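You operate a simulated robot arm through the tools that you are given. There is no shell and no other tool. Be economical: measure what you need, move in short steps, check, and stop when the job is done.

You are at the controls of a simulated two-armed robot. One attempt, no reset.

JOB
Wipe up the spill on the top of the wooden bench with the cloth and put it back.

The check looks at the end state, three seconds after you hand in, the way a careful person would. Anything else that was tipped, shoved, dropped, spilled or broken makes it a failure. Flat cloth is picked up by pressing the open fingertips on it (5 to 10 N) and closing them slowly along it; thin cloth reads only 2 to 8 mm in the jaws.

ROBOT AND FRAMES
Two 6-joint arms with two-finger parallel grippers on one trunk, on a base that drives. Base frame: it is fixed to the floor where the robot stands at the start and does not move with it; the origin is under the middle of the robot, x ahead of it, y to its left, z up; the surface under the hand at the start is at about z = 0.88. Units: m, rad, N and s.
The left shoulder is at the start at [0.28, 0.185, 1.08], the right one opposite. With the tool pointing down near the work surface each hand reaches from about 0.56 to 0.94 m from the robot's upright axis, wherever it stands, measured 20 degrees to its own side. Payload 1.57 kg a hand.
The TCP of each hand is the grasp point between the finger pads, 0.03 m short of the fingertips. In the tool frame z runs along the fingers and y along their closing line. Largest opening 0.08 m; finger width 0.017, thickness 0.012; the body of the gripper, 0.04 by 0.082 m, starts 0.08 m behind the TCP.
Orientation is told as [roll, pitch, yaw] about the base's x, y, z axes, in that order, counted from this pose: with the fingers straight down and closing along the base's y, the tool's x points along the base's -x, its y along +y and its z along -z.

CONTROLS
- The arms move only by the tool apply_moves. It takes "left_rows", "right_rows" or both (then of equal length, played together; a hand with none holds still); each is one flat list of numbers, 7 for each row, row after row: the turn, a rotation vector about the base's x, y, z in rad, then the shift along the base's x, y, z in m, then the opening, from 0 (shut) to 1 (fully open). In form: [ax, ay, az, dx, dy, dz, hand, ax, ay, az, dx, dy, dz, hand, ...]. A call has 1 to 10 rows; each row shifts and turns the commanded pose from where the row before left it. A row lasts 0.2 s, in which the tool goes at most 0.05 m and 0.15 rad; a call with a longer step from one row to the next is refused whole, and so is a gripper value outside its range. A pose out of reach is approached as far as the arm can. The call stops where the force on the tool passes 40 N (or 10 N more than at its start, if that is more) or the arm is blocked; 0.2 s more then pass. The fingers move at their own pace (about 0.153 m/s each) and stop on an object; they squeeze with about 21 N. The grip force told is the motor's: it shows also when the fingers shut on nothing. Time passes only in rows, and 0.2 s behind the last, so rows that do not move let the fingers close. It gives the time, the measured TCP pose, the force on the tool (base axes), the opening and the grip force at its end, in the units of the frame above (readings bear some noise), with the torque about the TCP (base axes, N m) and any sound that the robot's microphone picked up, and new pictures: "views" is both (left out), scene, wrist or none (wrist: the cameras of the hands that moved).
- Cameras (640 x 400 px; columns grow to the right, rows downward): "scene" is now at [0.2423, 0.0011, 1.5246]; the picture's right is [0.01, -1.00, 0.00], its down [-0.70, -0.01, -0.71] and it looks along [0.71, 0.01, -0.70] (base axes); focal length 289 px, centre (320, 200). "left" rides on the left gripper at [0.072, 0.007, -0.122] in its tool frame; the picture's right is [-0.09, 1.00, 0.00], its down [-0.84, -0.08, -0.54] and it looks along [-0.54, -0.05, 0.84] (tool axes); focal length 238 px, centre (320, 200). "right" rides on the right gripper at [0.072, -0.007, -0.122] in its tool frame; the picture's right is [0.09, 1.00, 0.00], its down [-0.84, 0.08, -0.54] and it looks along [-0.54, 0.05, 0.84] (tool axes); focal length 238 px, centre (320, 200). There is no depth. A picture from a camera that has moved, and an enlarged one, comes with that camera's place and axes in the base frame and with its lens.
- lift_body(by): slides the trunk up (or, below 0, down) by that many m; the arms and the scene camera ride with it, the base frame stays. It gives what a move gives, with no picture.
- steer(legs): drives the robot by 1 to 6 legs, each [ahead, turn to the left] in m and rad, along the robot's own axes; the way and the turn of a leg run together, so that a leg with both is an arc; at most 1.5 m and 3.142 rad a leg. The arms and the cameras ride along, it lands a little off, and it stops where it bumps. It gives what a move gives, and a new picture of the scene camera.
- turn_head(pan, tilt): turns the head with the scene camera to pan (to the left, within 1.501 rad either way) and tilt (down, from -0.506 to 1.204), counted from straight ahead of the robot. It gives what a move gives, and a new picture of the scene camera.
- zoom(camera, box): a new picture of the part [left, top, right, bottom] of that camera's present view, enlarged. It takes no simulated time.
- finish_job(): hands the job in; it is judged then, once.

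Work in short steps. Places have to be worked out from the pictures, the camera data and where the tool is seen: move nearer, look again, correct. Check each grasp and each placing, and mend what went wrong. You have 120 turns and 260 pictures in all, those below and enlarged ones among them. Open the grippers and draw the arms clear of the work before you hand the job in, unless the task says otherwise; then end with one line.

The tools are called as name(argument=value, ...) on one line, values as JSON. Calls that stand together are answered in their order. apply_moves: Moves the arms, as the interface text tells. Its arguments: {"type":"object","properties":{"left_rows":{"type":"array","items":{"type":"number"}},"right_rows":{"type":"array","items":{"type":"number"}},"views":{"type":"string","enum":["both","scene","wrist","none"]}},"required":[]} The other tools are called the same way: lift_body (by) slides the trunk up or down; steer (legs) drives the base; turn_head (pan, tilt) turns the head that bears the scene camera; zoom (camera, box) takes an enlarged picture of a part of a camera's view; finish_job () hands the job in.

At the start:

```text
clock: 0.0
left_tool_pos: [0.593, 0.1357, 1.1587]
left_tcp_rot: [-0.001, -0.001, 0.0]
left_ft_force: [-0.4, -1.2, -0.5]
left_ft_torque: [0.0, 0.06, -0.02]
left_opening: 0.0801
left_finger_force: 0.1
right_tool_pos: [0.5385, -0.2849, 1.0883]
right_tcp_rot: [-0.002, 0.0, -0.001]
right_ft_force: [0.3, -0.9, 0.1]
right_ft_torque: [-0.05, -0.01, 0.01]
right_opening: 0.08
right_finger_force: 0.1
trunk travel left (down, up): [-0.775, 0.215]
robot x, y, heading: [0.0005, -0.002, -0.001]
head pan, tilt: [0.009, 0.777]
```

scene: 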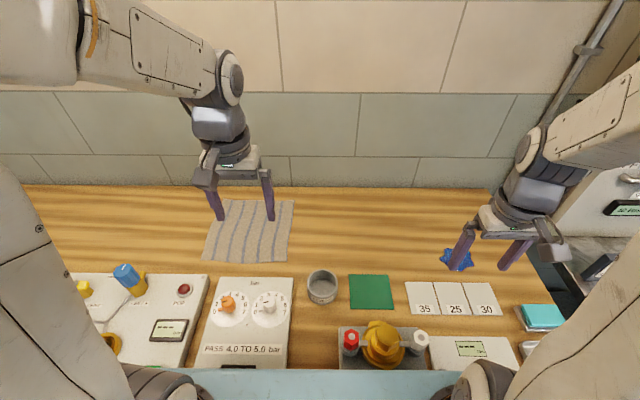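
right: 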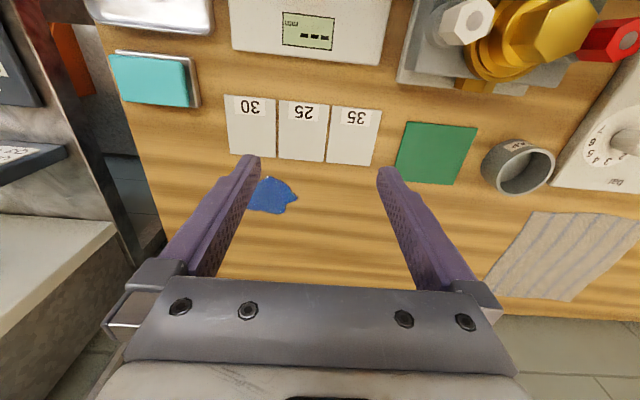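
left: 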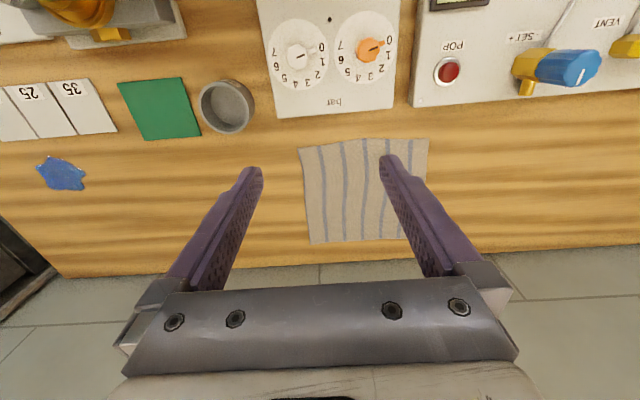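

The cloth is around (0.77, 0.21) and the blue spill around (0.68, -0.35). I want the left arm to do all of it, with a small turn of the base to the right, so I look right first to check clearance.

turn_head(pan=-0.8, tilt=0.75)

zoom(camera="left", box=[0, 60, 440, 335])

```text
clock: 1.1
left_tool_pos: [0.5934, 0.1362, 1.1589]
left_tcp_rot: [0.0, -0.001, 0.0]
left_ft_force: [-0.1, 0.1, -1.0]
left_ft_torque: [0.03, 0.04, -0.04]
left_opening: 0.0801
left_finger_force: 0.2
right_tool_pos: [0.5378, -0.285, 1.0883]
right_tcp_rot: [0.001, 0.001, 0.0]
right_ft_force: [-0.3, 0.0, -0.1]
right_ft_torque: [0.01, -0.01, -0.02]
right_opening: 0.0799
right_finger_force: 0.1
trunk travel left (down, up): [-0.775, 0.215]
robot x, y, heading: [-0.0005, 0.0032, 0.001]
head pan, tilt: [-0.799, 0.75]
camera scene: at [0.2184, -0.059, 1.5267], right [-0.72, -0.7, 0.0], down [-0.48, 0.49, -0.73], along [0.51, -0.52, -0.68], focal length 289 px, centre (320, 200)
```

scene: 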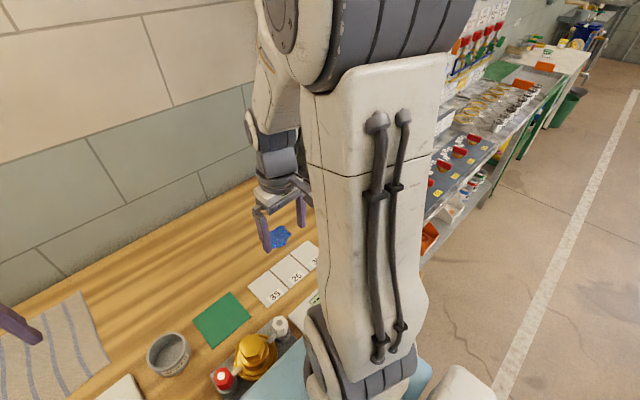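

```text
1.45 times, centred on (220, 198) of left
camera zoom: at [0.5218, 0.1435, 1.2796], right [0.09, 1.0, 0.0], down [0.84, -0.08, 0.54], along [0.54, -0.05, -0.84], focal length 347 px, centre (466, 204)
```

zoom: 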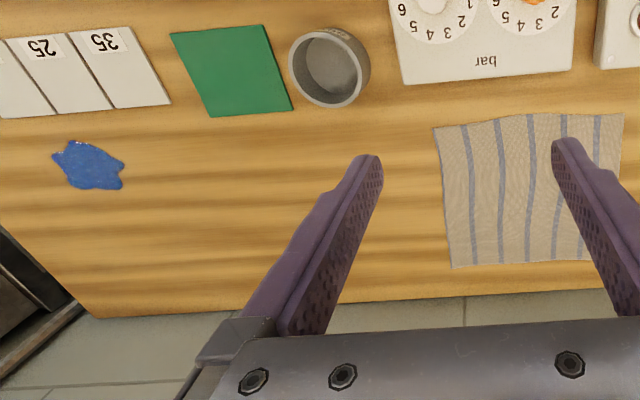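

The spill is at (0.677, -0.357) and the cloth spans x 0.67–0.895, y 0.09–0.317. Nothing at hand height is in the way on the right, so I raise the right hand a little and then turn the base 0.3 rad to the right.

apply_moves(right_rows=[0, 0, 0, 0, 0, 0.04, 0, 0, 0, 0, 0, 0, 0.04, 0, 0, 0, 0, 0, 0, 0.04, 0], left_rows=[0, 0, 0, 0, 0, 0.02, 1, 0, 0, 0, 0, 0, 0.02, 1, 0, 0, 0, 0, 0, 0, 1], views="none")

steer(legs=[[0, -0.3]])

turn_head(pan=0.3, tilt=0.777)

```text
clock: 1.9
left_tool_pos: [0.5927, 0.1368, 1.1986]
left_tcp_rot: [0.001, 0.001, 0.001]
left_ft_force: [-0.2, -0.9, -0.8]
left_ft_torque: [-0.01, -0.02, -0.01]
left_opening: 0.08
left_finger_force: 0.1
right_tool_pos: [0.5387, -0.2839, 1.208]
right_tcp_rot: [0.001, 0.0, -0.001]
right_ft_force: [-0.1, -0.6, 0.0]
right_ft_torque: [-0.03, -0.01, 0.02]
right_opening: 0.0
right_finger_force: 20.8
trunk travel left (down, up): [-0.775, 0.215]
robot x, y, heading: [-0.0023, 0.0007, 0.004]
head pan, tilt: [-0.799, 0.75]
```

```text
clock: 3.3
left_tool_pos: [0.6078, -0.0476, 1.1969]
left_tcp_rot: [-0.001, -0.001, -0.305]
left_ft_force: [0.0, 0.0, -0.1]
left_ft_torque: [0.01, -0.01, 0.03]
left_opening: 0.0798
left_finger_force: 0.0
right_tool_pos: [0.4288, -0.4326, 1.2074]
right_tcp_rot: [-0.001, 0.001, -0.303]
right_ft_force: [1.1, 0.9, 0.6]
right_ft_torque: [-0.02, -0.01, 0.0]
right_opening: 0.0003
right_finger_force: 21.1
trunk travel left (down, up): [-0.775, 0.215]
robot x, y, heading: [-0.0002, -0.001, -0.308]
head pan, tilt: [-0.799, 0.75]
camera scene: at [0.1903, -0.1219, 1.5267], right [-0.89, -0.45, 0.0], down [-0.31, 0.61, -0.73], along [0.33, -0.65, -0.68], focal length 289 px, centre (320, 200)
```

scene: 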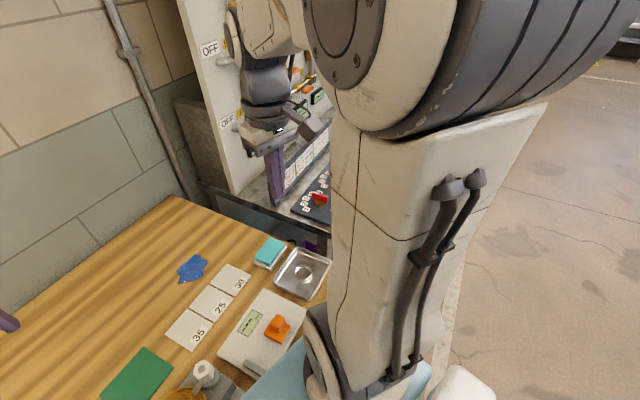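

```text
clock: 4.7
left_tool_pos: [0.6076, -0.0475, 1.1981]
left_tcp_rot: [-0.001, 0.0, -0.305]
left_ft_force: [-0.9, -0.5, 0.4]
left_ft_torque: [-0.03, 0.01, 0.0]
left_opening: 0.0799
left_finger_force: 0.0
right_tool_pos: [0.4286, -0.4332, 1.2076]
right_tcp_rot: [0.0, 0.0, -0.306]
right_ft_force: [-0.7, 0.5, 0.8]
right_ft_torque: [0.03, -0.06, -0.02]
right_opening: 0.0
right_finger_force: 21.4
trunk travel left (down, up): [-0.775, 0.215]
robot x, y, heading: [-0.0012, -0.001, -0.306]
head pan, tilt: [0.3, 0.777]
camera scene: at [0.2348, -0.0486, 1.5245], right [-0.01, -1.0, 0.0], down [-0.7, 0.01, -0.71], along [0.71, -0.01, -0.7], focal length 289 px, centre (320, 200)
```

scene: 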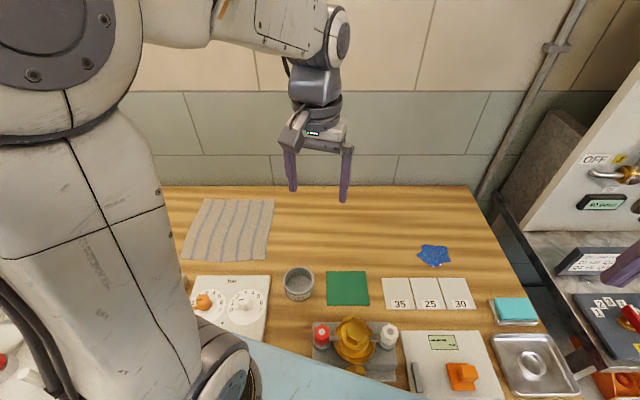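

The turn went well. I bring the left hand above the middle of the cloth's near edge, yaw it back to 0 and stop about 0.09 m above the cloth.

apply_moves(left_rows=[0, 0, 0.0436, 0.0117, 0.0357, -0.0283, 1, 0, 0, 0.0436, 0.0117, 0.0357, -0.0283, 1, 0, 0, 0.0436, 0.0117, 0.0357, -0.0283, 1, 0, 0, 0.0436, 0.0117, 0.0357, -0.0283, 1, 0, 0, 0.0436, 0.0117, 0.0357, -0.0283, 1, 0, 0, 0.0436, 0.0117, 0.0357, -0.0283, 1, 0, 0, 0.0436, 0.0117, 0.0357, -0.0283, 1])

```text
clock: 6.3
left_tool_pos: [0.6887, 0.2029, 1.0]
left_tcp_rot: [0.001, 0.001, 0.001]
left_ft_force: [0.7, -1.0, 0.0]
left_ft_torque: [-0.02, 0.0, 0.0]
left_opening: 0.0797
left_finger_force: 0.1
right_tool_pos: [0.4277, -0.433, 1.2092]
right_tcp_rot: [0.0, 0.0, -0.306]
right_ft_force: [-0.2, 0.3, -0.3]
right_ft_torque: [0.02, -0.01, 0.01]
right_opening: 0.0
right_finger_force: 21.2
trunk travel left (down, up): [-0.775, 0.215]
robot x, y, heading: [0.0007, -0.0012, -0.308]
head pan, tilt: [0.3, 0.777]
camera scene: at [0.2347, -0.0486, 1.5246], right [-0.01, -1.0, 0.0], down [-0.7, 0.0, -0.71], along [0.71, 0.0, -0.7], focal length 289 px, centre (320, 200)
camera left: at [0.6163, 0.2091, 1.1211], right [0.09, 1.0, 0.0], down [0.84, -0.08, 0.54], along [0.54, -0.05, -0.84], focal length 238 px, centre (320, 200)
```

scene: 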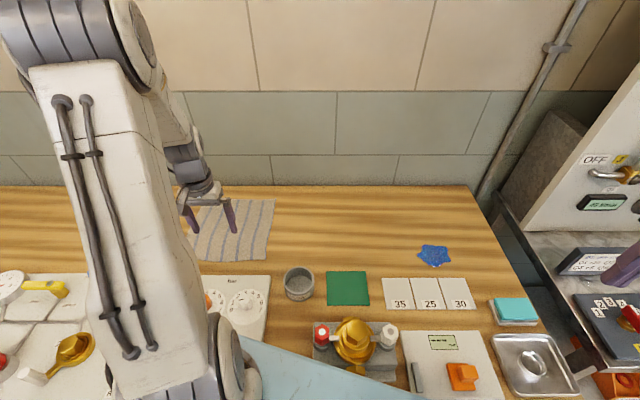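
left: 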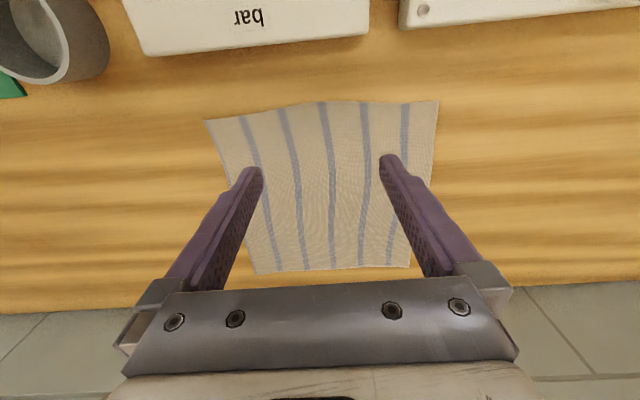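

The hand is centred, about 2.5 cm inside the near edge. I descend with the fingers partly closed until they just touch.

apply_moves(left_rows=[0, 0, 0, -0.002, 0, -0.03, 0.65, 0, 0, 0, -0.002, 0, -0.03, 0.65, 0, 0, 0, 0, 0, -0.02, 0.65, 0, 0, 0, 0, 0, -0.006, 0.65, 0, 0, 0, 0, 0, 0, 0.65], views="wrist")

```text
clock: 7.5
left_tool_pos: [0.6851, 0.2025, 0.9135]
left_tcp_rot: [0.0, 0.0, 0.001]
left_ft_force: [0.0, -0.1, 0.1]
left_ft_torque: [0.08, 0.01, 0.0]
left_opening: 0.0521
left_finger_force: 0.1
right_tool_pos: [0.4284, -0.4341, 1.2082]
right_tcp_rot: [0.001, -0.001, -0.305]
right_ft_force: [0.2, -0.3, 0.1]
right_ft_torque: [-0.03, -0.04, -0.02]
right_opening: 0.0
right_finger_force: 21.0
trunk travel left (down, up): [-0.775, 0.215]
robot x, y, heading: [0.0012, 0.0042, -0.309]
head pan, tilt: [0.3, 0.777]
camera left: at [0.6134, 0.2086, 1.0351], right [0.09, 1.0, 0.0], down [0.84, -0.08, 0.54], along [0.54, -0.05, -0.84], focal length 238 px, centre (320, 200)
```

left: 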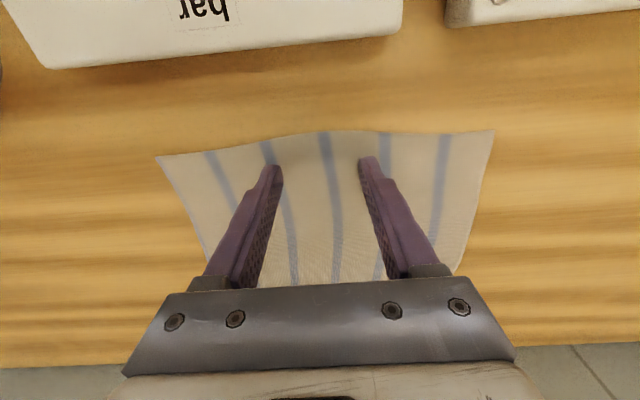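

There is no contact yet. I lower in millimetre steps to find the pressing height.

apply_moves(left_rows=[0, 0, 0, 0, 0, -0.002, 0.65, 0, 0, 0, 0, 0, -0.001, 0.65, 0, 0, 0, 0, 0, 0, 0.65], views="none")

```text
clock: 8.3
left_tool_pos: [0.6847, 0.2011, 0.912]
left_tcp_rot: [0.001, -0.001, -0.001]
left_ft_force: [-0.7, 0.1, 6.0]
left_ft_torque: [-0.05, 0.05, -0.01]
left_opening: 0.052
left_finger_force: 0.0
right_tool_pos: [0.4275, -0.4333, 1.209]
right_tcp_rot: [0.001, 0.001, -0.306]
right_ft_force: [-0.1, 1.0, 1.1]
right_ft_torque: [0.02, 0.0, 0.0]
right_opening: 0.0
right_finger_force: 21.5
trunk travel left (down, up): [-0.775, 0.215]
robot x, y, heading: [0.0002, 0.0, -0.306]
head pan, tilt: [0.3, 0.777]
```

The press is 6 N, which is in the range for cloth. I close the fingers slowly along it.

apply_moves(left_rows=[0, 0, 0, 0, 0, 0, 0.55, 0, 0, 0, 0, 0, 0, 0.45, 0, 0, 0, 0, 0, 0, 0.36, 0, 0, 0, 0, 0, 0, 0.28, 0, 0, 0, 0, 0, 0, 0.2, 0, 0, 0, 0, 0, 0, 0.12, 0, 0, 0, 0, 0, 0, 0.06, 0, 0, 0, 0, 0, 0, 0, 0, 0, 0, 0, 0, 0, 0], views="wrist")

```text
clock: 10.3
left_tool_pos: [0.6854, 0.2025, 0.9111]
left_tcp_rot: [0.002, 0.0, 0.0]
left_ft_force: [1.3, 2.0, 9.5]
left_ft_torque: [0.08, 0.05, 0.01]
left_opening: 0.0021
left_finger_force: 21.6
right_tool_pos: [0.4264, -0.434, 1.2081]
right_tcp_rot: [-0.001, -0.001, -0.307]
right_ft_force: [-0.5, -1.1, -0.6]
right_ft_torque: [0.03, 0.01, 0.03]
right_opening: 0.0002
right_finger_force: 21.1
trunk travel left (down, up): [-0.775, 0.215]
robot x, y, heading: [0.0003, 0.0003, -0.302]
head pan, tilt: [0.3, 0.777]
camera left: at [0.6133, 0.2088, 1.0327], right [0.09, 1.0, 0.0], down [0.84, -0.08, 0.54], along [0.54, -0.05, -0.84], focal length 238 px, centre (320, 200)
```

left: 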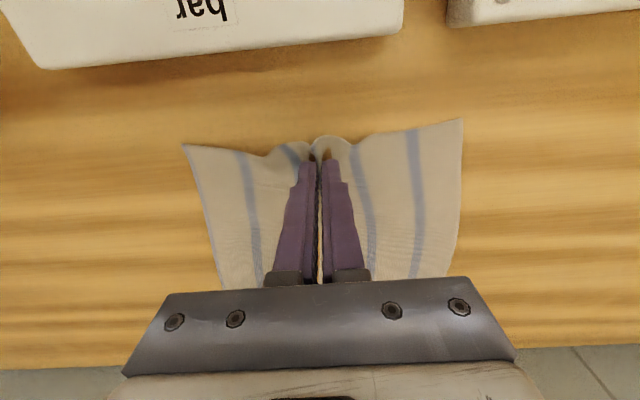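

The gauge reads 2.1 mm, so a fold is in the jaws. I lift slowly to see whether it holds.

apply_moves(left_rows=[0, 0, 0, 0, 0, 0.02, 0, 0, 0, 0, 0, 0, 0.03, 0, 0, 0, 0, 0.005, 0, 0.03, 0, 0, 0, 0, 0.005, 0, 0.03, 0, 0, 0, 0, 0.005, 0, 0.03, 0, 0, 0, 0, 0.005, 0, 0.03, 0, 0, 0, 0, 0.005, 0, 0.03, 0, 0, 0, 0, 0.005, 0, 0.03, 0, 0, 0, 0, 0.005, 0, 0.03, 0, 0, 0, 0, 0.005, 0, 0.03, 0])

```text
clock: 12.5
left_tool_pos: [0.7273, 0.2016, 1.2024]
left_tcp_rot: [0.0, 0.001, 0.0]
left_ft_force: [0.4, 0.8, 0.4]
left_ft_torque: [-0.01, 0.01, 0.01]
left_opening: 0.0026
left_finger_force: 21.2
right_tool_pos: [0.4282, -0.434, 1.2067]
right_tcp_rot: [-0.001, 0.001, -0.304]
right_ft_force: [0.4, 0.1, 0.1]
right_ft_torque: [0.01, -0.01, -0.01]
right_opening: 0.0
right_finger_force: 21.2
trunk travel left (down, up): [-0.775, 0.215]
robot x, y, heading: [0.0012, -0.0013, -0.309]
head pan, tilt: [0.3, 0.777]
camera scene: at [0.2349, -0.0485, 1.5245], right [-0.01, -1.0, 0.0], down [-0.7, 0.0, -0.71], along [0.71, 0.0, -0.7], focal length 289 px, centre (320, 200)
camera left: at [0.6536, 0.2083, 1.3235], right [0.09, 1.0, 0.0], down [0.84, -0.08, 0.54], along [0.54, -0.05, -0.84], focal length 238 px, centre (320, 200)
```

scene: 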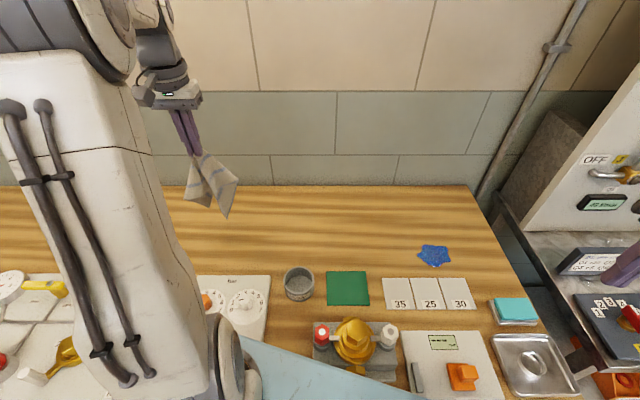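
left: 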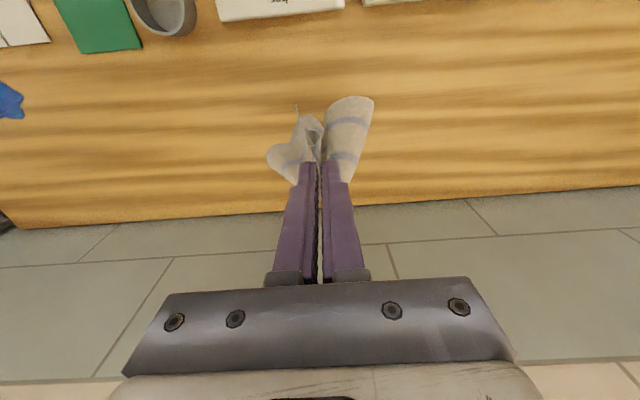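

The cloth hangs from the left hand. I carry it high across to above the spill.

apply_moves(left_rows=[0, 0, 0, 0, -0.045, 0, 0, 0, 0, 0, 0, -0.047, 0, 0, 0, 0, 0, 0, -0.047, 0, 0, 0, 0, 0, 0, -0.047, 0, 0, 0, 0, 0, 0, -0.047, 0, 0, 0, 0, 0, 0, -0.047, 0, 0, 0, 0, 0, 0, -0.047, 0, 0, 0, 0, 0, 0, -0.047, 0, 0, 0, 0, 0, 0, -0.047, 0, 0, 0, 0, 0, 0, -0.047, 0, 0], views="none")

apply_moves(left_rows=[0, 0, 0, 0, -0.045, 0, 0, 0, 0, 0, 0, -0.045, 0, 0, 0, 0, 0, 0, 0, -0.03, 0, 0, 0, 0, 0, 0, -0.03, 0, 0, 0, 0, 0, 0, -0.03, 0, 0, 0, 0, 0, 0, 0, 0])

```text
clock: 14.7
left_tool_pos: [0.7261, -0.2667, 1.2025]
left_tcp_rot: [-0.001, -0.001, -0.001]
left_ft_force: [-0.7, -0.4, 0.1]
left_ft_torque: [-0.02, 0.02, -0.02]
left_opening: 0.0023
left_finger_force: 20.7
right_tool_pos: [0.4289, -0.4337, 1.2083]
right_tcp_rot: [-0.001, -0.001, -0.306]
right_ft_force: [-0.6, -0.1, -0.8]
right_ft_torque: [0.01, 0.02, 0.01]
right_opening: 0.0
right_finger_force: 20.9
trunk travel left (down, up): [-0.775, 0.215]
robot x, y, heading: [0.0003, 0.0008, -0.307]
head pan, tilt: [0.3, 0.777]
```

```text
clock: 16.1
left_tool_pos: [0.7076, -0.3364, 1.1022]
left_tcp_rot: [-0.001, 0.001, 0.0]
left_ft_force: [-0.6, 0.4, 0.5]
left_ft_torque: [-0.04, -0.01, -0.05]
left_opening: 0.0027
left_finger_force: 20.5
left hand out of reach, approached as far as the arm can: row 2
right_tool_pos: [0.4279, -0.4343, 1.2059]
right_tcp_rot: [0.0, 0.0, -0.306]
right_ft_force: [0.3, 0.7, -0.4]
right_ft_torque: [0.02, 0.01, -0.02]
right_opening: 0.0
right_finger_force: 20.9
trunk travel left (down, up): [-0.775, 0.215]
robot x, y, heading: [0.0013, -0.0018, -0.307]
head pan, tilt: [0.3, 0.777]
camera scene: at [0.2349, -0.0487, 1.5245], right [-0.01, -1.0, 0.0], down [-0.7, 0.0, -0.71], along [0.71, 0.0, -0.7], focal length 289 px, centre (320, 200)
camera left: at [0.6359, -0.3305, 1.2226], right [0.09, 1.0, 0.0], down [0.84, -0.08, 0.54], along [0.54, -0.05, -0.84], focal length 238 px, centre (320, 200)
```

scene: 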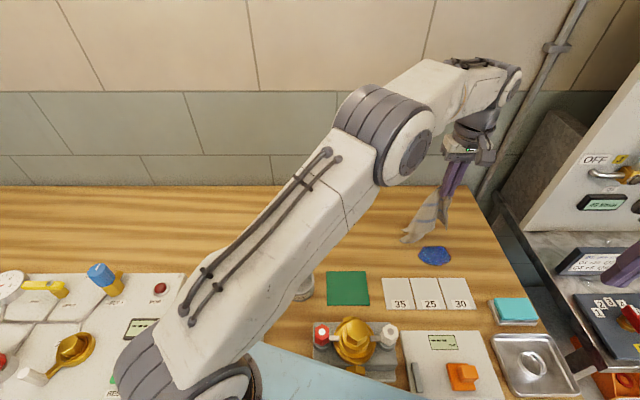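
left: 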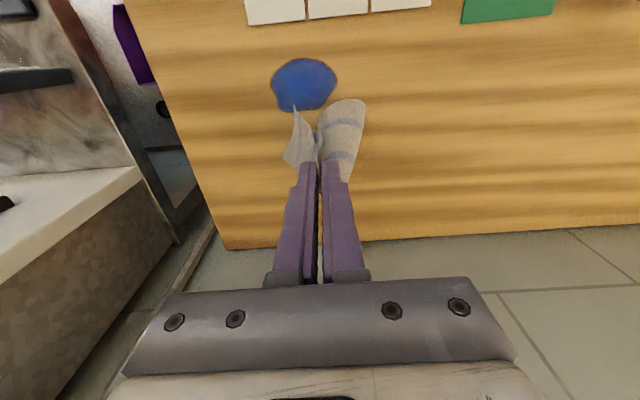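

I'm at the reach limit here. I raise the cloth and turn the base a little more to the right.

apply_moves(left_rows=[0, 0, 0, 0, 0, 0.04, 0, 0, 0, 0, 0, 0, 0.04, 0, 0, 0, 0, 0, 0, 0, 0], views="none")

steer(legs=[[0, -0.15]])

```text
clock: 16.9
left_tool_pos: [0.7067, -0.3366, 1.181]
left_tcp_rot: [0.001, 0.0, 0.001]
left_ft_force: [-1.1, -0.2, 0.2]
left_ft_torque: [0.0, -0.05, 0.0]
left_opening: 0.0023
left_finger_force: 21.8
right_tool_pos: [0.4277, -0.4334, 1.2074]
right_tcp_rot: [0.001, 0.001, -0.306]
right_ft_force: [0.1, -0.3, 0.0]
right_ft_torque: [-0.04, -0.01, -0.02]
right_opening: 0.0002
right_finger_force: 20.3
trunk travel left (down, up): [-0.775, 0.215]
robot x, y, heading: [0.0011, -0.0007, -0.308]
head pan, tilt: [0.3, 0.777]
```

```text
clock: 17.9
left_tool_pos: [0.6508, -0.4388, 1.1815]
left_tcp_rot: [-0.001, 0.001, -0.149]
left_ft_force: [0.1, 0.2, -0.1]
left_ft_torque: [-0.04, 0.01, 0.04]
left_opening: 0.0025
left_finger_force: 20.4
right_tool_pos: [0.359, -0.4918, 1.208]
right_tcp_rot: [-0.001, 0.0, -0.454]
right_ft_force: [-0.9, 0.3, 0.5]
right_ft_torque: [0.0, 0.02, 0.01]
right_opening: 0.0
right_finger_force: 21.1
trunk travel left (down, up): [-0.775, 0.215]
robot x, y, heading: [0.0005, -0.0015, -0.459]
head pan, tilt: [0.3, 0.777]
camera scene: at [0.225, -0.0829, 1.5245], right [-0.16, -0.99, 0.0], down [-0.69, 0.11, -0.71], along [0.7, -0.11, -0.7], focal length 289 px, centre (320, 200)
```

scene: 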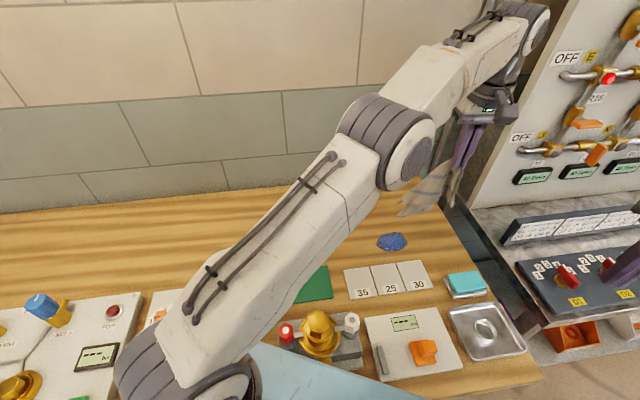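

There is room now. I move to just behind the spill, then lower while drawing back so the cloth lies down over it.

apply_moves(left_rows=[0, 0, 0.037, 0.025, 0.0205, -0.015, 0, 0, 0, 0.037, 0.025, 0.0205, -0.015, 0, 0, 0, 0.037, 0.025, 0.0205, -0.015, 0, 0, 0, 0.037, 0.025, 0.0205, -0.015, 0, 0, 0, 0, -0.01, 0, -0.03, 0, 0, 0, 0, -0.02, 0, -0.03, 0, 0, 0, 0, -0.02, 0, -0.03, 0, 0, 0, 0, -0.02, 0, -0.03, 0])

```text
clock: 19.7
left_tool_pos: [0.6799, -0.357, 1.0018]
left_tcp_rot: [0.001, -0.001, -0.001]
left_ft_force: [0.5, 0.5, 0.3]
left_ft_torque: [0.0, -0.01, 0.0]
left_opening: 0.0025
left_finger_force: 21.5
right_tool_pos: [0.3585, -0.4914, 1.2071]
right_tcp_rot: [0.0, -0.001, -0.454]
right_ft_force: [0.3, -0.7, 0.2]
right_ft_torque: [-0.01, -0.03, 0.01]
right_opening: 0.0003
right_finger_force: 20.9
trunk travel left (down, up): [-0.775, 0.215]
robot x, y, heading: [0.0014, -0.0011, -0.451]
head pan, tilt: [0.3, 0.777]
camera scene: at [0.225, -0.083, 1.5245], right [-0.16, -0.99, 0.0], down [-0.69, 0.11, -0.71], along [0.7, -0.11, -0.7], focal length 289 px, centre (320, 200)
camera left: at [0.6084, -0.3496, 1.1228], right [0.09, 1.0, 0.0], down [0.84, -0.08, 0.54], along [0.54, -0.05, -0.84], focal length 238 px, centre (320, 200)
```

scene: 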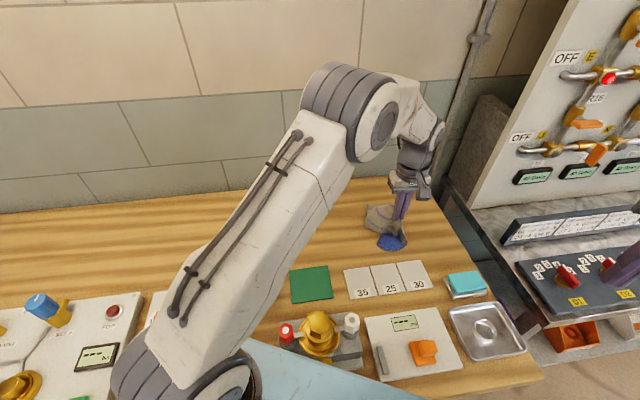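
left: 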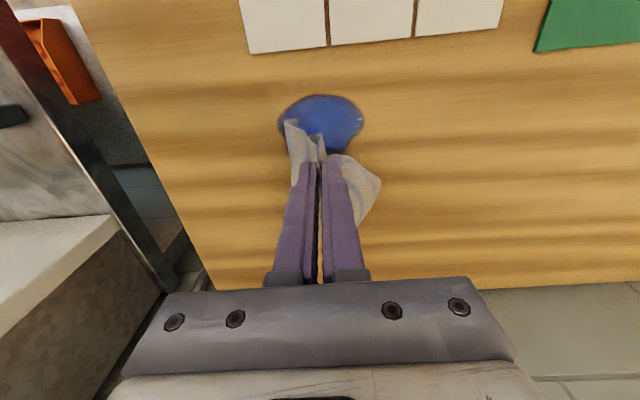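

The cloth's end already lies behind the spill. I lower on, drawing back a little, until the pinched part rests on the spill.

apply_moves(left_rows=[0, 0, 0, -0.004, 0, -0.025, 0, 0, 0, 0, -0.004, 0, -0.025, 0, 0, 0, 0, -0.004, 0, -0.02, 0, 0, 0, 0, 0, 0, -0.012, 0, 0, 0, 0, 0, 0, -0.005, 0, 0, 0, 0, 0, 0, 0, 0])

```text
clock: 21.1
left_tool_pos: [0.6684, -0.3566, 0.9138]
left_tcp_rot: [-0.001, -0.001, -0.002]
left_ft_force: [-0.3, -0.2, 1.5]
left_ft_torque: [-0.01, 0.02, 0.03]
left_opening: 0.0028
left_finger_force: 21.6
right_tool_pos: [0.3585, -0.4926, 1.2069]
right_tcp_rot: [-0.001, 0.0, -0.456]
right_ft_force: [0.7, 0.1, 0.3]
right_ft_torque: [-0.01, -0.02, -0.06]
right_opening: 0.0
right_finger_force: 21.0
trunk travel left (down, up): [-0.775, 0.215]
robot x, y, heading: [0.0032, 0.0, -0.46]
head pan, tilt: [0.3, 0.777]
camera scene: at [0.2248, -0.0831, 1.5246], right [-0.16, -0.99, 0.0], down [-0.69, 0.11, -0.71], along [0.7, -0.11, -0.7], focal length 289 px, centre (320, 200)
camera left: at [0.596, -0.3496, 1.0352], right [0.09, 1.0, 0.0], down [0.84, -0.08, 0.54], along [0.54, -0.05, -0.84], focal length 238 px, centre (320, 200)
```

scene: 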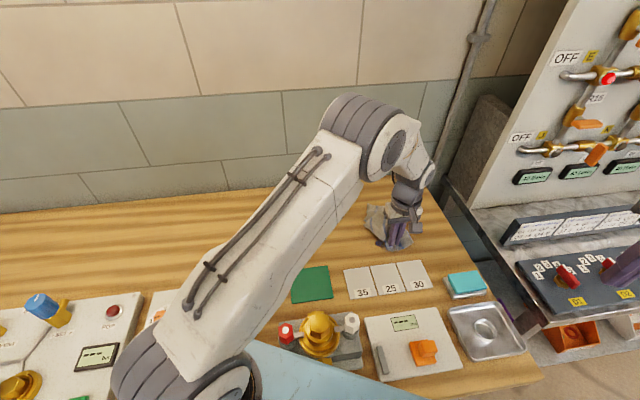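
left: 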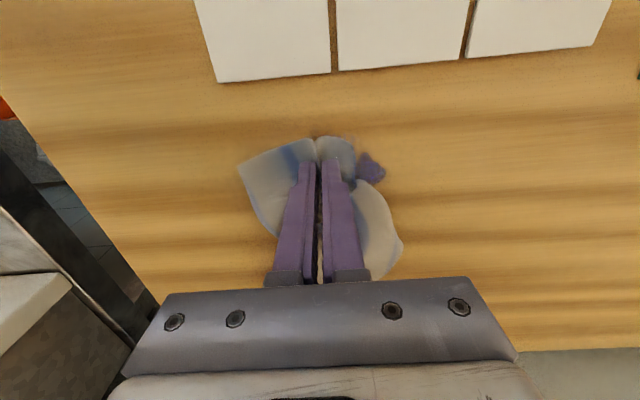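

The spill is soaking into the cloth, with a remnant left to the hand's left. I press lightly and rub side to side over the spill's area.

apply_moves(left_rows=[0, 0, 0, 0, 0.015, -0.001, 0, 0, 0, 0, 0, 0.02, 0, 0, 0, 0, 0, 0, 0.015, 0, 0, 0, 0, 0, -0.012, -0.02, 0, 0, 0, 0, 0, 0, -0.025, 0, 0, 0, 0, 0, 0, -0.025, 0, 0, 0, 0, 0, 0, -0.025, 0, 0, 0, 0, 0, 0.02, 0.02, 0, 0, 0, 0, 0, 0.02, 0.025, 0, 0, 0, 0, 0, 0, 0.02, 0, 0])

```text
clock: 23.3
left_tool_pos: [0.6974, -0.3368, 0.9132]
left_tcp_rot: [0.0, 0.001, -0.003]
left_ft_force: [0.3, 0.2, 0.9]
left_ft_torque: [0.0, -0.01, -0.02]
left_opening: 0.0028
left_finger_force: 21.2
right_tool_pos: [0.3587, -0.4919, 1.2076]
right_tcp_rot: [0.0, 0.0, -0.455]
right_ft_force: [-0.1, -0.5, 0.1]
right_ft_torque: [0.02, 0.0, 0.0]
right_opening: 0.0
right_finger_force: 20.9
trunk travel left (down, up): [-0.775, 0.215]
robot x, y, heading: [0.0008, 0.0044, -0.455]
head pan, tilt: [0.3, 0.777]
camera scene: at [0.225, -0.0831, 1.5245], right [-0.16, -0.99, 0.0], down [-0.69, 0.11, -0.71], along [0.7, -0.11, -0.7], focal length 289 px, centre (320, 200)
camera left: at [0.6245, -0.3292, 1.0345], right [0.09, 1.0, 0.0], down [0.84, -0.08, 0.54], along [0.54, -0.05, -0.84], focal length 238 px, centre (320, 200)
```

scene: 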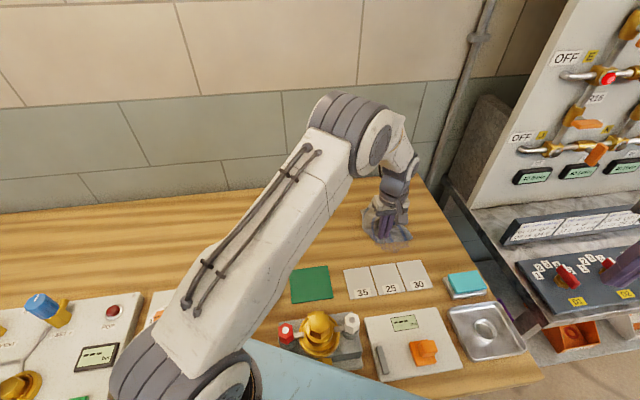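
left: 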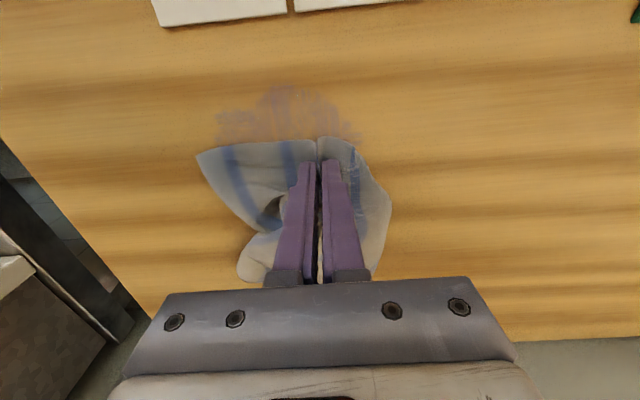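

A faint smear is left, at x 0.64–0.69 and y -0.40 to -0.305. I rub over it again with slightly more pressure, staying short of the cards (edge at x = 0.61).

apply_moves(left_rows=[0, 0, 0, -0.015, 0.015, -0.0015, 0, 0, 0, 0, -0.015, 0.015, 0, 0, 0, 0, 0, -0.017, 0, 0, 0, 0, 0, 0, 0, -0.025, 0, 0, 0, 0, 0, 0, -0.025, 0, 0, 0, 0, 0, 0, -0.025, 0, 0, 0, 0, 0, 0, -0.025, 0, 0, 0, 0, 0, 0.015, 0, 0, 0, 0, 0, 0, 0, 0.03, 0, 0, 0, 0, 0, 0, 0.03, 0, 0], views="wrist")

apply_moves(left_rows=[0, 0, 0, 0, 0.03, 0, 0, 0, 0, 0, 0.015, 0.01, 0, 0, 0, 0, 0, 0.01, -0.02, 0, 0, 0, 0, 0, 0, -0.03, 0, 0, 0, 0, 0, 0, -0.03, 0, 0, 0, 0, 0, 0, -0.02, 0, 0, 0, 0, 0, 0.02, 0.02, 0, 0, 0, 0, 0, 0.01, 0.03, 0, 0, 0, 0, 0, 0.01, 0.01, 0, 0, 0, 0, 0, 0, 0, 0, 0], views="wrist")

```text
clock: 25.5
left_tool_pos: [0.6635, -0.3449, 0.9124]
left_tcp_rot: [0.0, 0.0, 0.0]
left_ft_force: [0.0, 0.2, 2.9]
left_ft_torque: [0.02, 0.02, 0.01]
left_opening: 0.0025
left_finger_force: 20.7
right_tool_pos: [0.3597, -0.4928, 1.2083]
right_tcp_rot: [-0.001, -0.001, -0.455]
right_ft_force: [-0.6, 0.0, 0.9]
right_ft_torque: [0.0, -0.03, -0.02]
right_opening: 0.0
right_finger_force: 21.0
trunk travel left (down, up): [-0.775, 0.215]
robot x, y, heading: [0.0, -0.0006, -0.456]
head pan, tilt: [0.3, 0.777]
camera left: at [0.592, -0.3399, 1.033], right [0.09, 1.0, 0.0], down [0.84, -0.08, 0.54], along [0.54, -0.05, -0.84], focal length 238 px, centre (320, 200)
```

left: 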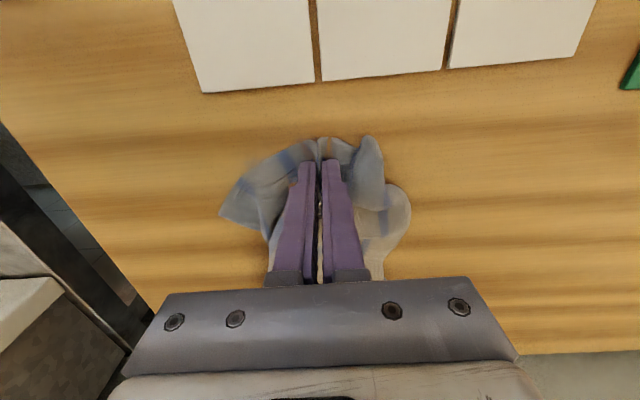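

```text
clock: 27.7
left_tool_pos: [0.7284, -0.3466, 0.911]
left_tcp_rot: [0.0, 0.001, -0.002]
left_ft_force: [-1.8, -1.1, 4.3]
left_ft_torque: [-0.05, 0.06, 0.04]
left_opening: 0.0025
left_finger_force: 21.0
right_tool_pos: [0.3579, -0.493, 1.2086]
right_tcp_rot: [-0.001, 0.0, -0.456]
right_ft_force: [-0.4, 0.9, -0.2]
right_ft_torque: [0.02, 0.0, -0.03]
right_opening: 0.0
right_finger_force: 20.8
trunk travel left (down, up): [-0.775, 0.215]
robot x, y, heading: [-0.0016, 0.0007, -0.46]
head pan, tilt: [0.3, 0.777]
camera left: at [0.6565, -0.3391, 1.033], right [0.09, 1.0, 0.0], down [0.84, -0.08, 0.54], along [0.54, -0.05, -0.84], focal length 238 px, centre (320, 200)
```

left: 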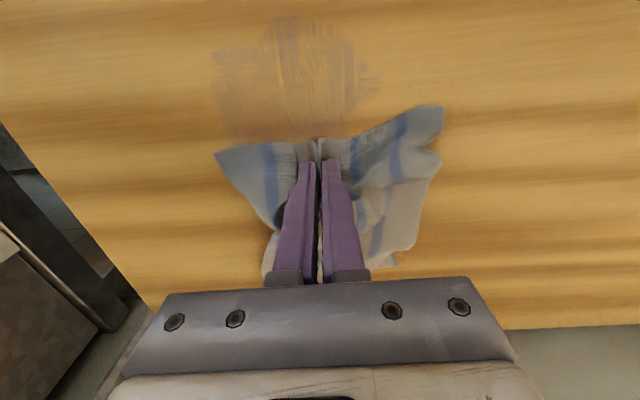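

The smear is fainter but still there. I zoom in to see how far it extends.

zoom(camera="left", box=[160, 0, 480, 200])

```text
2.00 times, centred on (320, 100) of left
camera zoom: at [0.6565, -0.3391, 1.033], right [0.09, 1.0, 0.0], down [0.84, -0.08, 0.54], along [0.54, -0.05, -0.84], focal length 477 px, centre (320, 400)
```

zoom: 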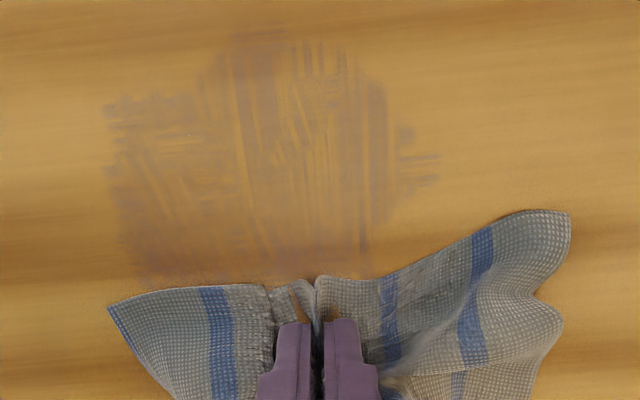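

The smear spans x 0.64–0.71 and y -0.405 to -0.305. I cover it systematically with side-to-side strokes working back from 0.71 to 0.64.

apply_moves(left_rows=[0, 0, 0, -0.02, 0.025, -0.0005, 0, 0, 0, 0, 0, 0.022, 0, 0, 0, 0, 0, 0, -0.03, 0, 0, 0, 0, 0, 0, -0.03, 0, 0, 0, 0, 0, 0, -0.03, 0, 0, 0, 0, 0, 0, -0.025, 0, 0, 0, 0, 0, -0.012, 0.025, 0, 0, 0, 0, 0, 0, 0.03, 0, 0, 0, 0, 0, 0, 0.03, 0, 0, 0, 0, 0, 0, 0.03, 0, 0], views="none")

apply_moves(left_rows=[0, 0, 0, -0.012, -0.025, 0, 0, 0, 0, 0, 0, -0.03, 0, 0, 0, 0, 0, 0, -0.03, 0, 0, 0, 0, 0, 0, -0.03, 0, 0, 0, 0, 0, -0.012, 0.025, 0, 0, 0, 0, 0, 0, 0.03, 0, 0, 0, 0, 0, 0, 0.03, 0, 0, 0, 0, 0, 0, 0.03, 0, 0, 0, 0, 0, -0.012, -0.025, 0, 0, 0, 0, 0, 0, -0.03, 0, 0], views="none")

apply_moves(left_rows=[0, 0, 0, 0, -0.03, 0, 0, 0, 0, 0, -0.012, -0.03, 0, 0, 0, 0, 0, 0.0, 0.03, 0, 0, 0, 0, 0, 0, 0.03, 0, 0, 0, 0, 0, 0, 0.03, 0, 0, 0, 0, 0, 0, 0.02, 0, 0, 0, 0, 0, 0.02, -0.02, 0.01, 0, 0, 0, 0, 0.03, -0.03, 0.02, 0, 0, 0, 0, 0.04, 0, 0.02, 0, 0, 0, 0, 0, 0, 0, 0], views="wrist")

```text
clock: 29.9
left_tool_pos: [0.6968, -0.2991, 0.9105]
left_tcp_rot: [-0.001, -0.002, -0.003]
left_ft_force: [0.4, -1.3, 12.1]
left_ft_torque: [-0.08, 0.09, 0.01]
left_opening: 0.0023
left_finger_force: 20.8
right_tool_pos: [0.3586, -0.4932, 1.2085]
right_tcp_rot: [0.002, 0.0, -0.456]
right_ft_force: [-0.9, -0.3, -0.1]
right_ft_torque: [0.02, -0.02, 0.0]
right_opening: 0.0001
right_finger_force: 21.3
trunk travel left (down, up): [-0.775, 0.215]
robot x, y, heading: [-0.0027, 0.0026, -0.454]
head pan, tilt: [0.3, 0.777]
```

```text
clock: 32.1
left_tool_pos: [0.6607, -0.3518, 0.9115]
left_tcp_rot: [-0.001, 0.001, -0.003]
left_ft_force: [0.1, 7.0, 21.8]
left_ft_torque: [0.25, 0.1, -0.03]
left_opening: 0.0024
left_finger_force: 21.1
right_tool_pos: [0.3588, -0.4913, 1.2075]
right_tcp_rot: [0.001, -0.001, -0.455]
right_ft_force: [0.1, -0.1, 0.6]
right_ft_torque: [0.0, 0.03, 0.03]
right_opening: 0.0001
right_finger_force: 20.6
trunk travel left (down, up): [-0.775, 0.215]
robot x, y, heading: [0.0017, 0.0024, -0.455]
head pan, tilt: [0.3, 0.777]
```

```text
clock: 34.3
left_tool_pos: [0.7398, -0.3535, 0.9611]
left_tcp_rot: [0.001, 0.0, -0.002]
left_ft_force: [-0.6, 0.5, 0.3]
left_ft_torque: [-0.01, 0.03, -0.02]
left_opening: 0.0023
left_finger_force: 21.0
right_tool_pos: [0.3585, -0.4926, 1.2068]
right_tcp_rot: [-0.001, 0.001, -0.455]
right_ft_force: [0.6, 0.1, 0.7]
right_ft_torque: [0.03, -0.01, -0.06]
right_opening: 0.0
right_finger_force: 21.1
trunk travel left (down, up): [-0.775, 0.215]
robot x, y, heading: [0.0012, -0.0013, -0.456]
head pan, tilt: [0.3, 0.777]
camera left: at [0.6675, -0.3467, 1.0822], right [0.09, 1.0, 0.0], down [0.84, -0.08, 0.54], along [0.54, -0.05, -0.84], focal length 238 px, centre (320, 200)
```

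left: 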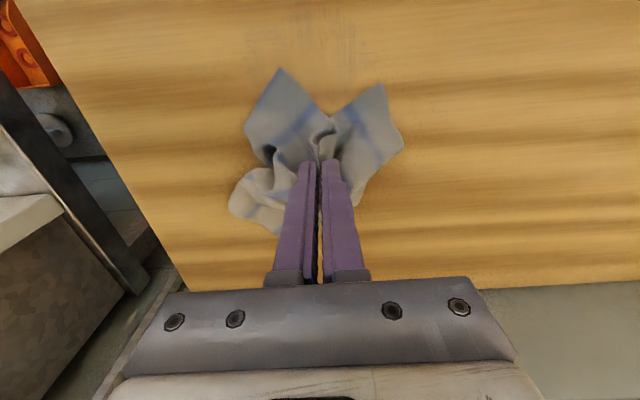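

Much less remains. I lift a bit higher so the area behind the cloth can be seen too.

apply_moves(left_rows=[0, 0, 0, 0.01, 0.02, 0.04, 0, 0, 0, 0, 0.01, 0.02, 0.04, 0, 0, 0, 0, 0, 0.02, 0.04, 0, 0, 0, 0, 0, 0.02, 0.04, 0, 0, 0, 0, 0, 0, 0, 0], views="wrist")

zoom(camera="left", box=[120, 0, 440, 200])

```text
clock: 35.5
left_tool_pos: [0.7587, -0.2742, 1.1213]
left_tcp_rot: [0.0, 0.0, -0.003]
left_ft_force: [0.8, -0.2, 0.5]
left_ft_torque: [-0.04, 0.0, 0.05]
left_opening: 0.0023
left_finger_force: 21.1
right_tool_pos: [0.358, -0.492, 1.2069]
right_tcp_rot: [0.001, 0.0, -0.456]
right_ft_force: [-0.9, -0.3, -0.3]
right_ft_torque: [0.02, 0.0, 0.04]
right_opening: 0.0001
right_finger_force: 21.2
trunk travel left (down, up): [-0.775, 0.215]
robot x, y, heading: [0.0002, -0.0013, -0.464]
head pan, tilt: [0.3, 0.777]
camera left: at [0.6861, -0.267, 1.2425], right [0.09, 1.0, 0.0], down [0.84, -0.08, 0.54], along [0.54, -0.05, -0.84], focal length 238 px, centre (320, 200)
```

left: 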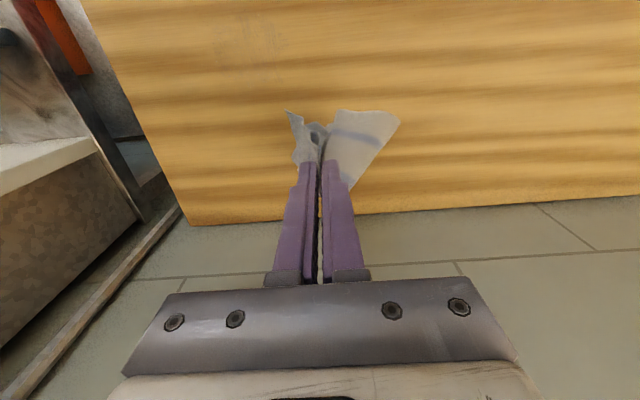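

```text
2.00 times, centred on (280, 100) of left
camera zoom: at [0.6861, -0.267, 1.2425], right [0.09, 1.0, 0.0], down [0.84, -0.08, 0.54], along [0.54, -0.05, -0.84], focal length 477 px, centre (400, 400)
```

zoom: 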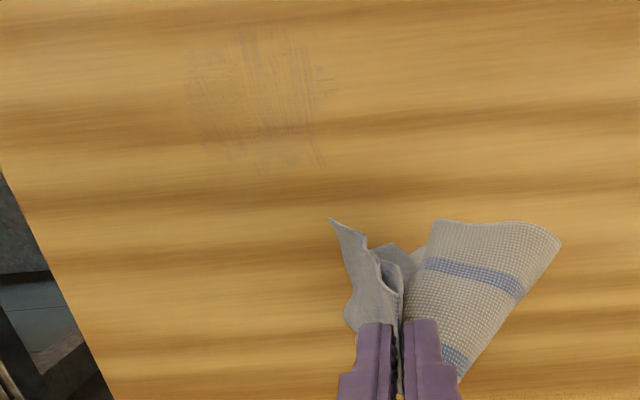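

Only a trace remains, at x 0.645–0.72 and y -0.405 to -0.31. I make one more full pass.

apply_moves(left_rows=[0, 0, 0, -0.004, -0.01, -0.045, 0, 0, 0, 0, -0.006, -0.01, -0.045, 0, 0, 0, 0, -0.006, -0.01, -0.045, 0, 0, 0, 0, -0.006, -0.01, -0.045, 0, 0, 0, 0, -0.006, -0.004, -0.0285, 0, 0, 0, 0, -0.006, 0, 0, 0, 0, 0, 0, 0, -0.025, 0, 0, 0, 0, 0, 0, -0.03, 0, 0, 0, 0, 0, 0, -0.03, 0, 0, 0, 0, 0, -0.01, -0.015, 0, 0], views="wrist")

```text
clock: 37.7
left_tool_pos: [0.7139, -0.4181, 0.9135]
left_tcp_rot: [-0.002, -0.001, -0.001]
left_ft_force: [3.3, 4.0, 16.0]
left_ft_torque: [0.22, -0.07, -0.04]
left_opening: 0.0023
left_finger_force: 21.0
right_tool_pos: [0.3584, -0.4926, 1.2077]
right_tcp_rot: [0.0, 0.002, -0.455]
right_ft_force: [0.0, -0.8, -0.3]
right_ft_torque: [0.0, 0.01, -0.03]
right_opening: 0.0
right_finger_force: 21.2
trunk travel left (down, up): [-0.775, 0.215]
robot x, y, heading: [0.0017, -0.0014, -0.46]
head pan, tilt: [0.3, 0.777]
camera left: at [0.6429, -0.4112, 1.0351], right [0.09, 1.0, 0.0], down [0.84, -0.08, 0.54], along [0.54, -0.05, -0.84], focal length 238 px, centre (320, 200)
```

left: 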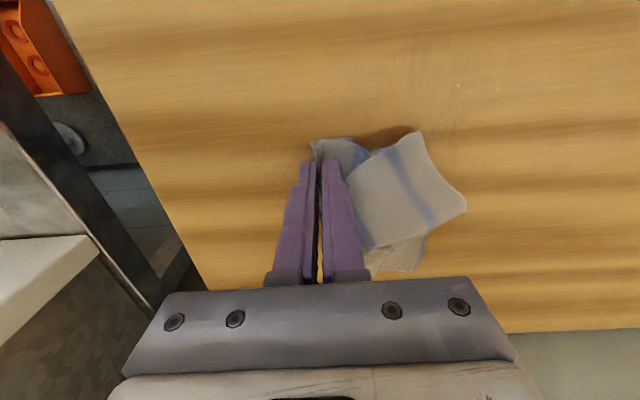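

apply_moves(left_rows=[0, 0, 0, -0.004, 0.025, 0.0005, 0, 0, 0, 0, 0, 0.03, 0, 0, 0, 0, 0, 0, 0.03, 0, 0, 0, 0, 0, 0, 0.03, 0, 0, 0, 0, 0, -0.012, 0, 0, 0, 0, 0, 0, 0, -0.03, 0, 0, 0, 0, 0, 0, -0.03, 0, 0, 0, 0, 0, 0, -0.03, 0, 0, 0, 0, 0, 0, -0.025, 0, 0, 0, 0, 0, -0.012, 0, 0, 0], views="none")

apply_moves(left_rows=[0, 0, 0, 0, 0.03, 0, 0, 0, 0, 0, 0, 0.03, 0, 0, 0, 0, 0, 0, 0.03, 0, 0, 0, 0, 0, 0, 0.03, 0, 0, 0, 0, 0, -0.012, 0, 0, 0, 0, 0, 0, 0, -0.03, 0, 0, 0, 0, 0, 0, -0.03, 0, 0, 0, 0, 0, 0, -0.03, 0, 0, 0, 0, 0, 0, -0.025, 0, 0, 0, 0, 0, -0.012, 0, 0, 0], views="none")

apply_moves(left_rows=[0, 0, 0, 0, 0.03, 0, 0, 0, 0, 0, 0, 0.03, 0, 0, 0, 0, 0, 0, 0.03, 0, 0, 0, 0, 0, 0, 0.03, 0, 0, 0, 0, 0, -0.012, 0, 0, 0, 0, 0, 0, 0, -0.03, 0, 0, 0, 0, 0, 0, -0.03, 0, 0, 0, 0, 0, 0, -0.03, 0, 0, 0, 0, 0, 0, -0.025, 0, 0, 0, 0, 0, 0, 0, 0, 0], views="wrist")

```text
clock: 39.9
left_tool_pos: [0.6878, -0.4199, 0.9149]
left_tcp_rot: [-0.003, -0.004, -0.002]
left_ft_force: [4.9, -0.5, 17.2]
left_ft_torque: [-0.02, -0.08, 0.01]
left_opening: 0.0022
left_finger_force: 21.0
right_tool_pos: [0.3585, -0.4922, 1.2072]
right_tcp_rot: [0.0, 0.0, -0.457]
right_ft_force: [0.9, 0.7, 0.4]
right_ft_torque: [0.0, 0.02, 0.01]
right_opening: 0.0
right_finger_force: 20.7
trunk travel left (down, up): [-0.775, 0.215]
robot x, y, heading: [-0.0024, -0.0033, -0.457]
head pan, tilt: [0.3, 0.777]
```

```text
clock: 42.1
left_tool_pos: [0.6627, -0.4136, 0.9134]
left_tcp_rot: [-0.003, -0.001, -0.001]
left_ft_force: [4.6, -0.9, 14.8]
left_ft_torque: [-0.01, -0.08, 0.0]
left_opening: 0.0027
left_finger_force: 21.0
right_tool_pos: [0.3587, -0.4927, 1.2077]
right_tcp_rot: [0.001, -0.001, -0.455]
right_ft_force: [0.6, 0.3, 0.4]
right_ft_torque: [-0.02, 0.01, 0.01]
right_opening: 0.0
right_finger_force: 20.9
trunk travel left (down, up): [-0.775, 0.215]
robot x, y, heading: [-0.0017, -0.0001, -0.457]
head pan, tilt: [0.3, 0.777]
```

```text
clock: 44.3
left_tool_pos: [0.6516, -0.4068, 0.9135]
left_tcp_rot: [-0.002, 0.0, -0.001]
left_ft_force: [0.5, 7.8, 22.7]
left_ft_torque: [0.34, 0.08, -0.04]
left_opening: 0.0024
left_finger_force: 21.4
right_tool_pos: [0.3578, -0.4929, 1.209]
right_tcp_rot: [-0.001, 0.001, -0.455]
right_ft_force: [0.1, -1.1, -0.3]
right_ft_torque: [-0.01, 0.0, 0.01]
right_opening: 0.0
right_finger_force: 21.4
trunk travel left (down, up): [-0.775, 0.215]
robot x, y, heading: [0.001, 0.0011, -0.454]
head pan, tilt: [0.3, 0.777]
camera left: at [0.579, -0.4006, 1.035], right [0.09, 1.0, 0.0], down [0.84, -0.08, 0.54], along [0.54, -0.05, -0.84], focal length 238 px, centre (320, 200)
```

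left: 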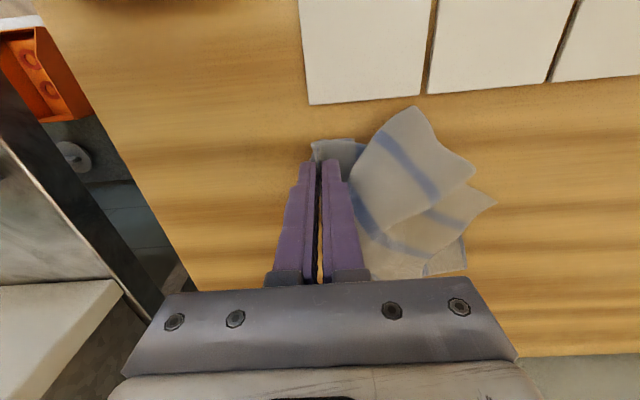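

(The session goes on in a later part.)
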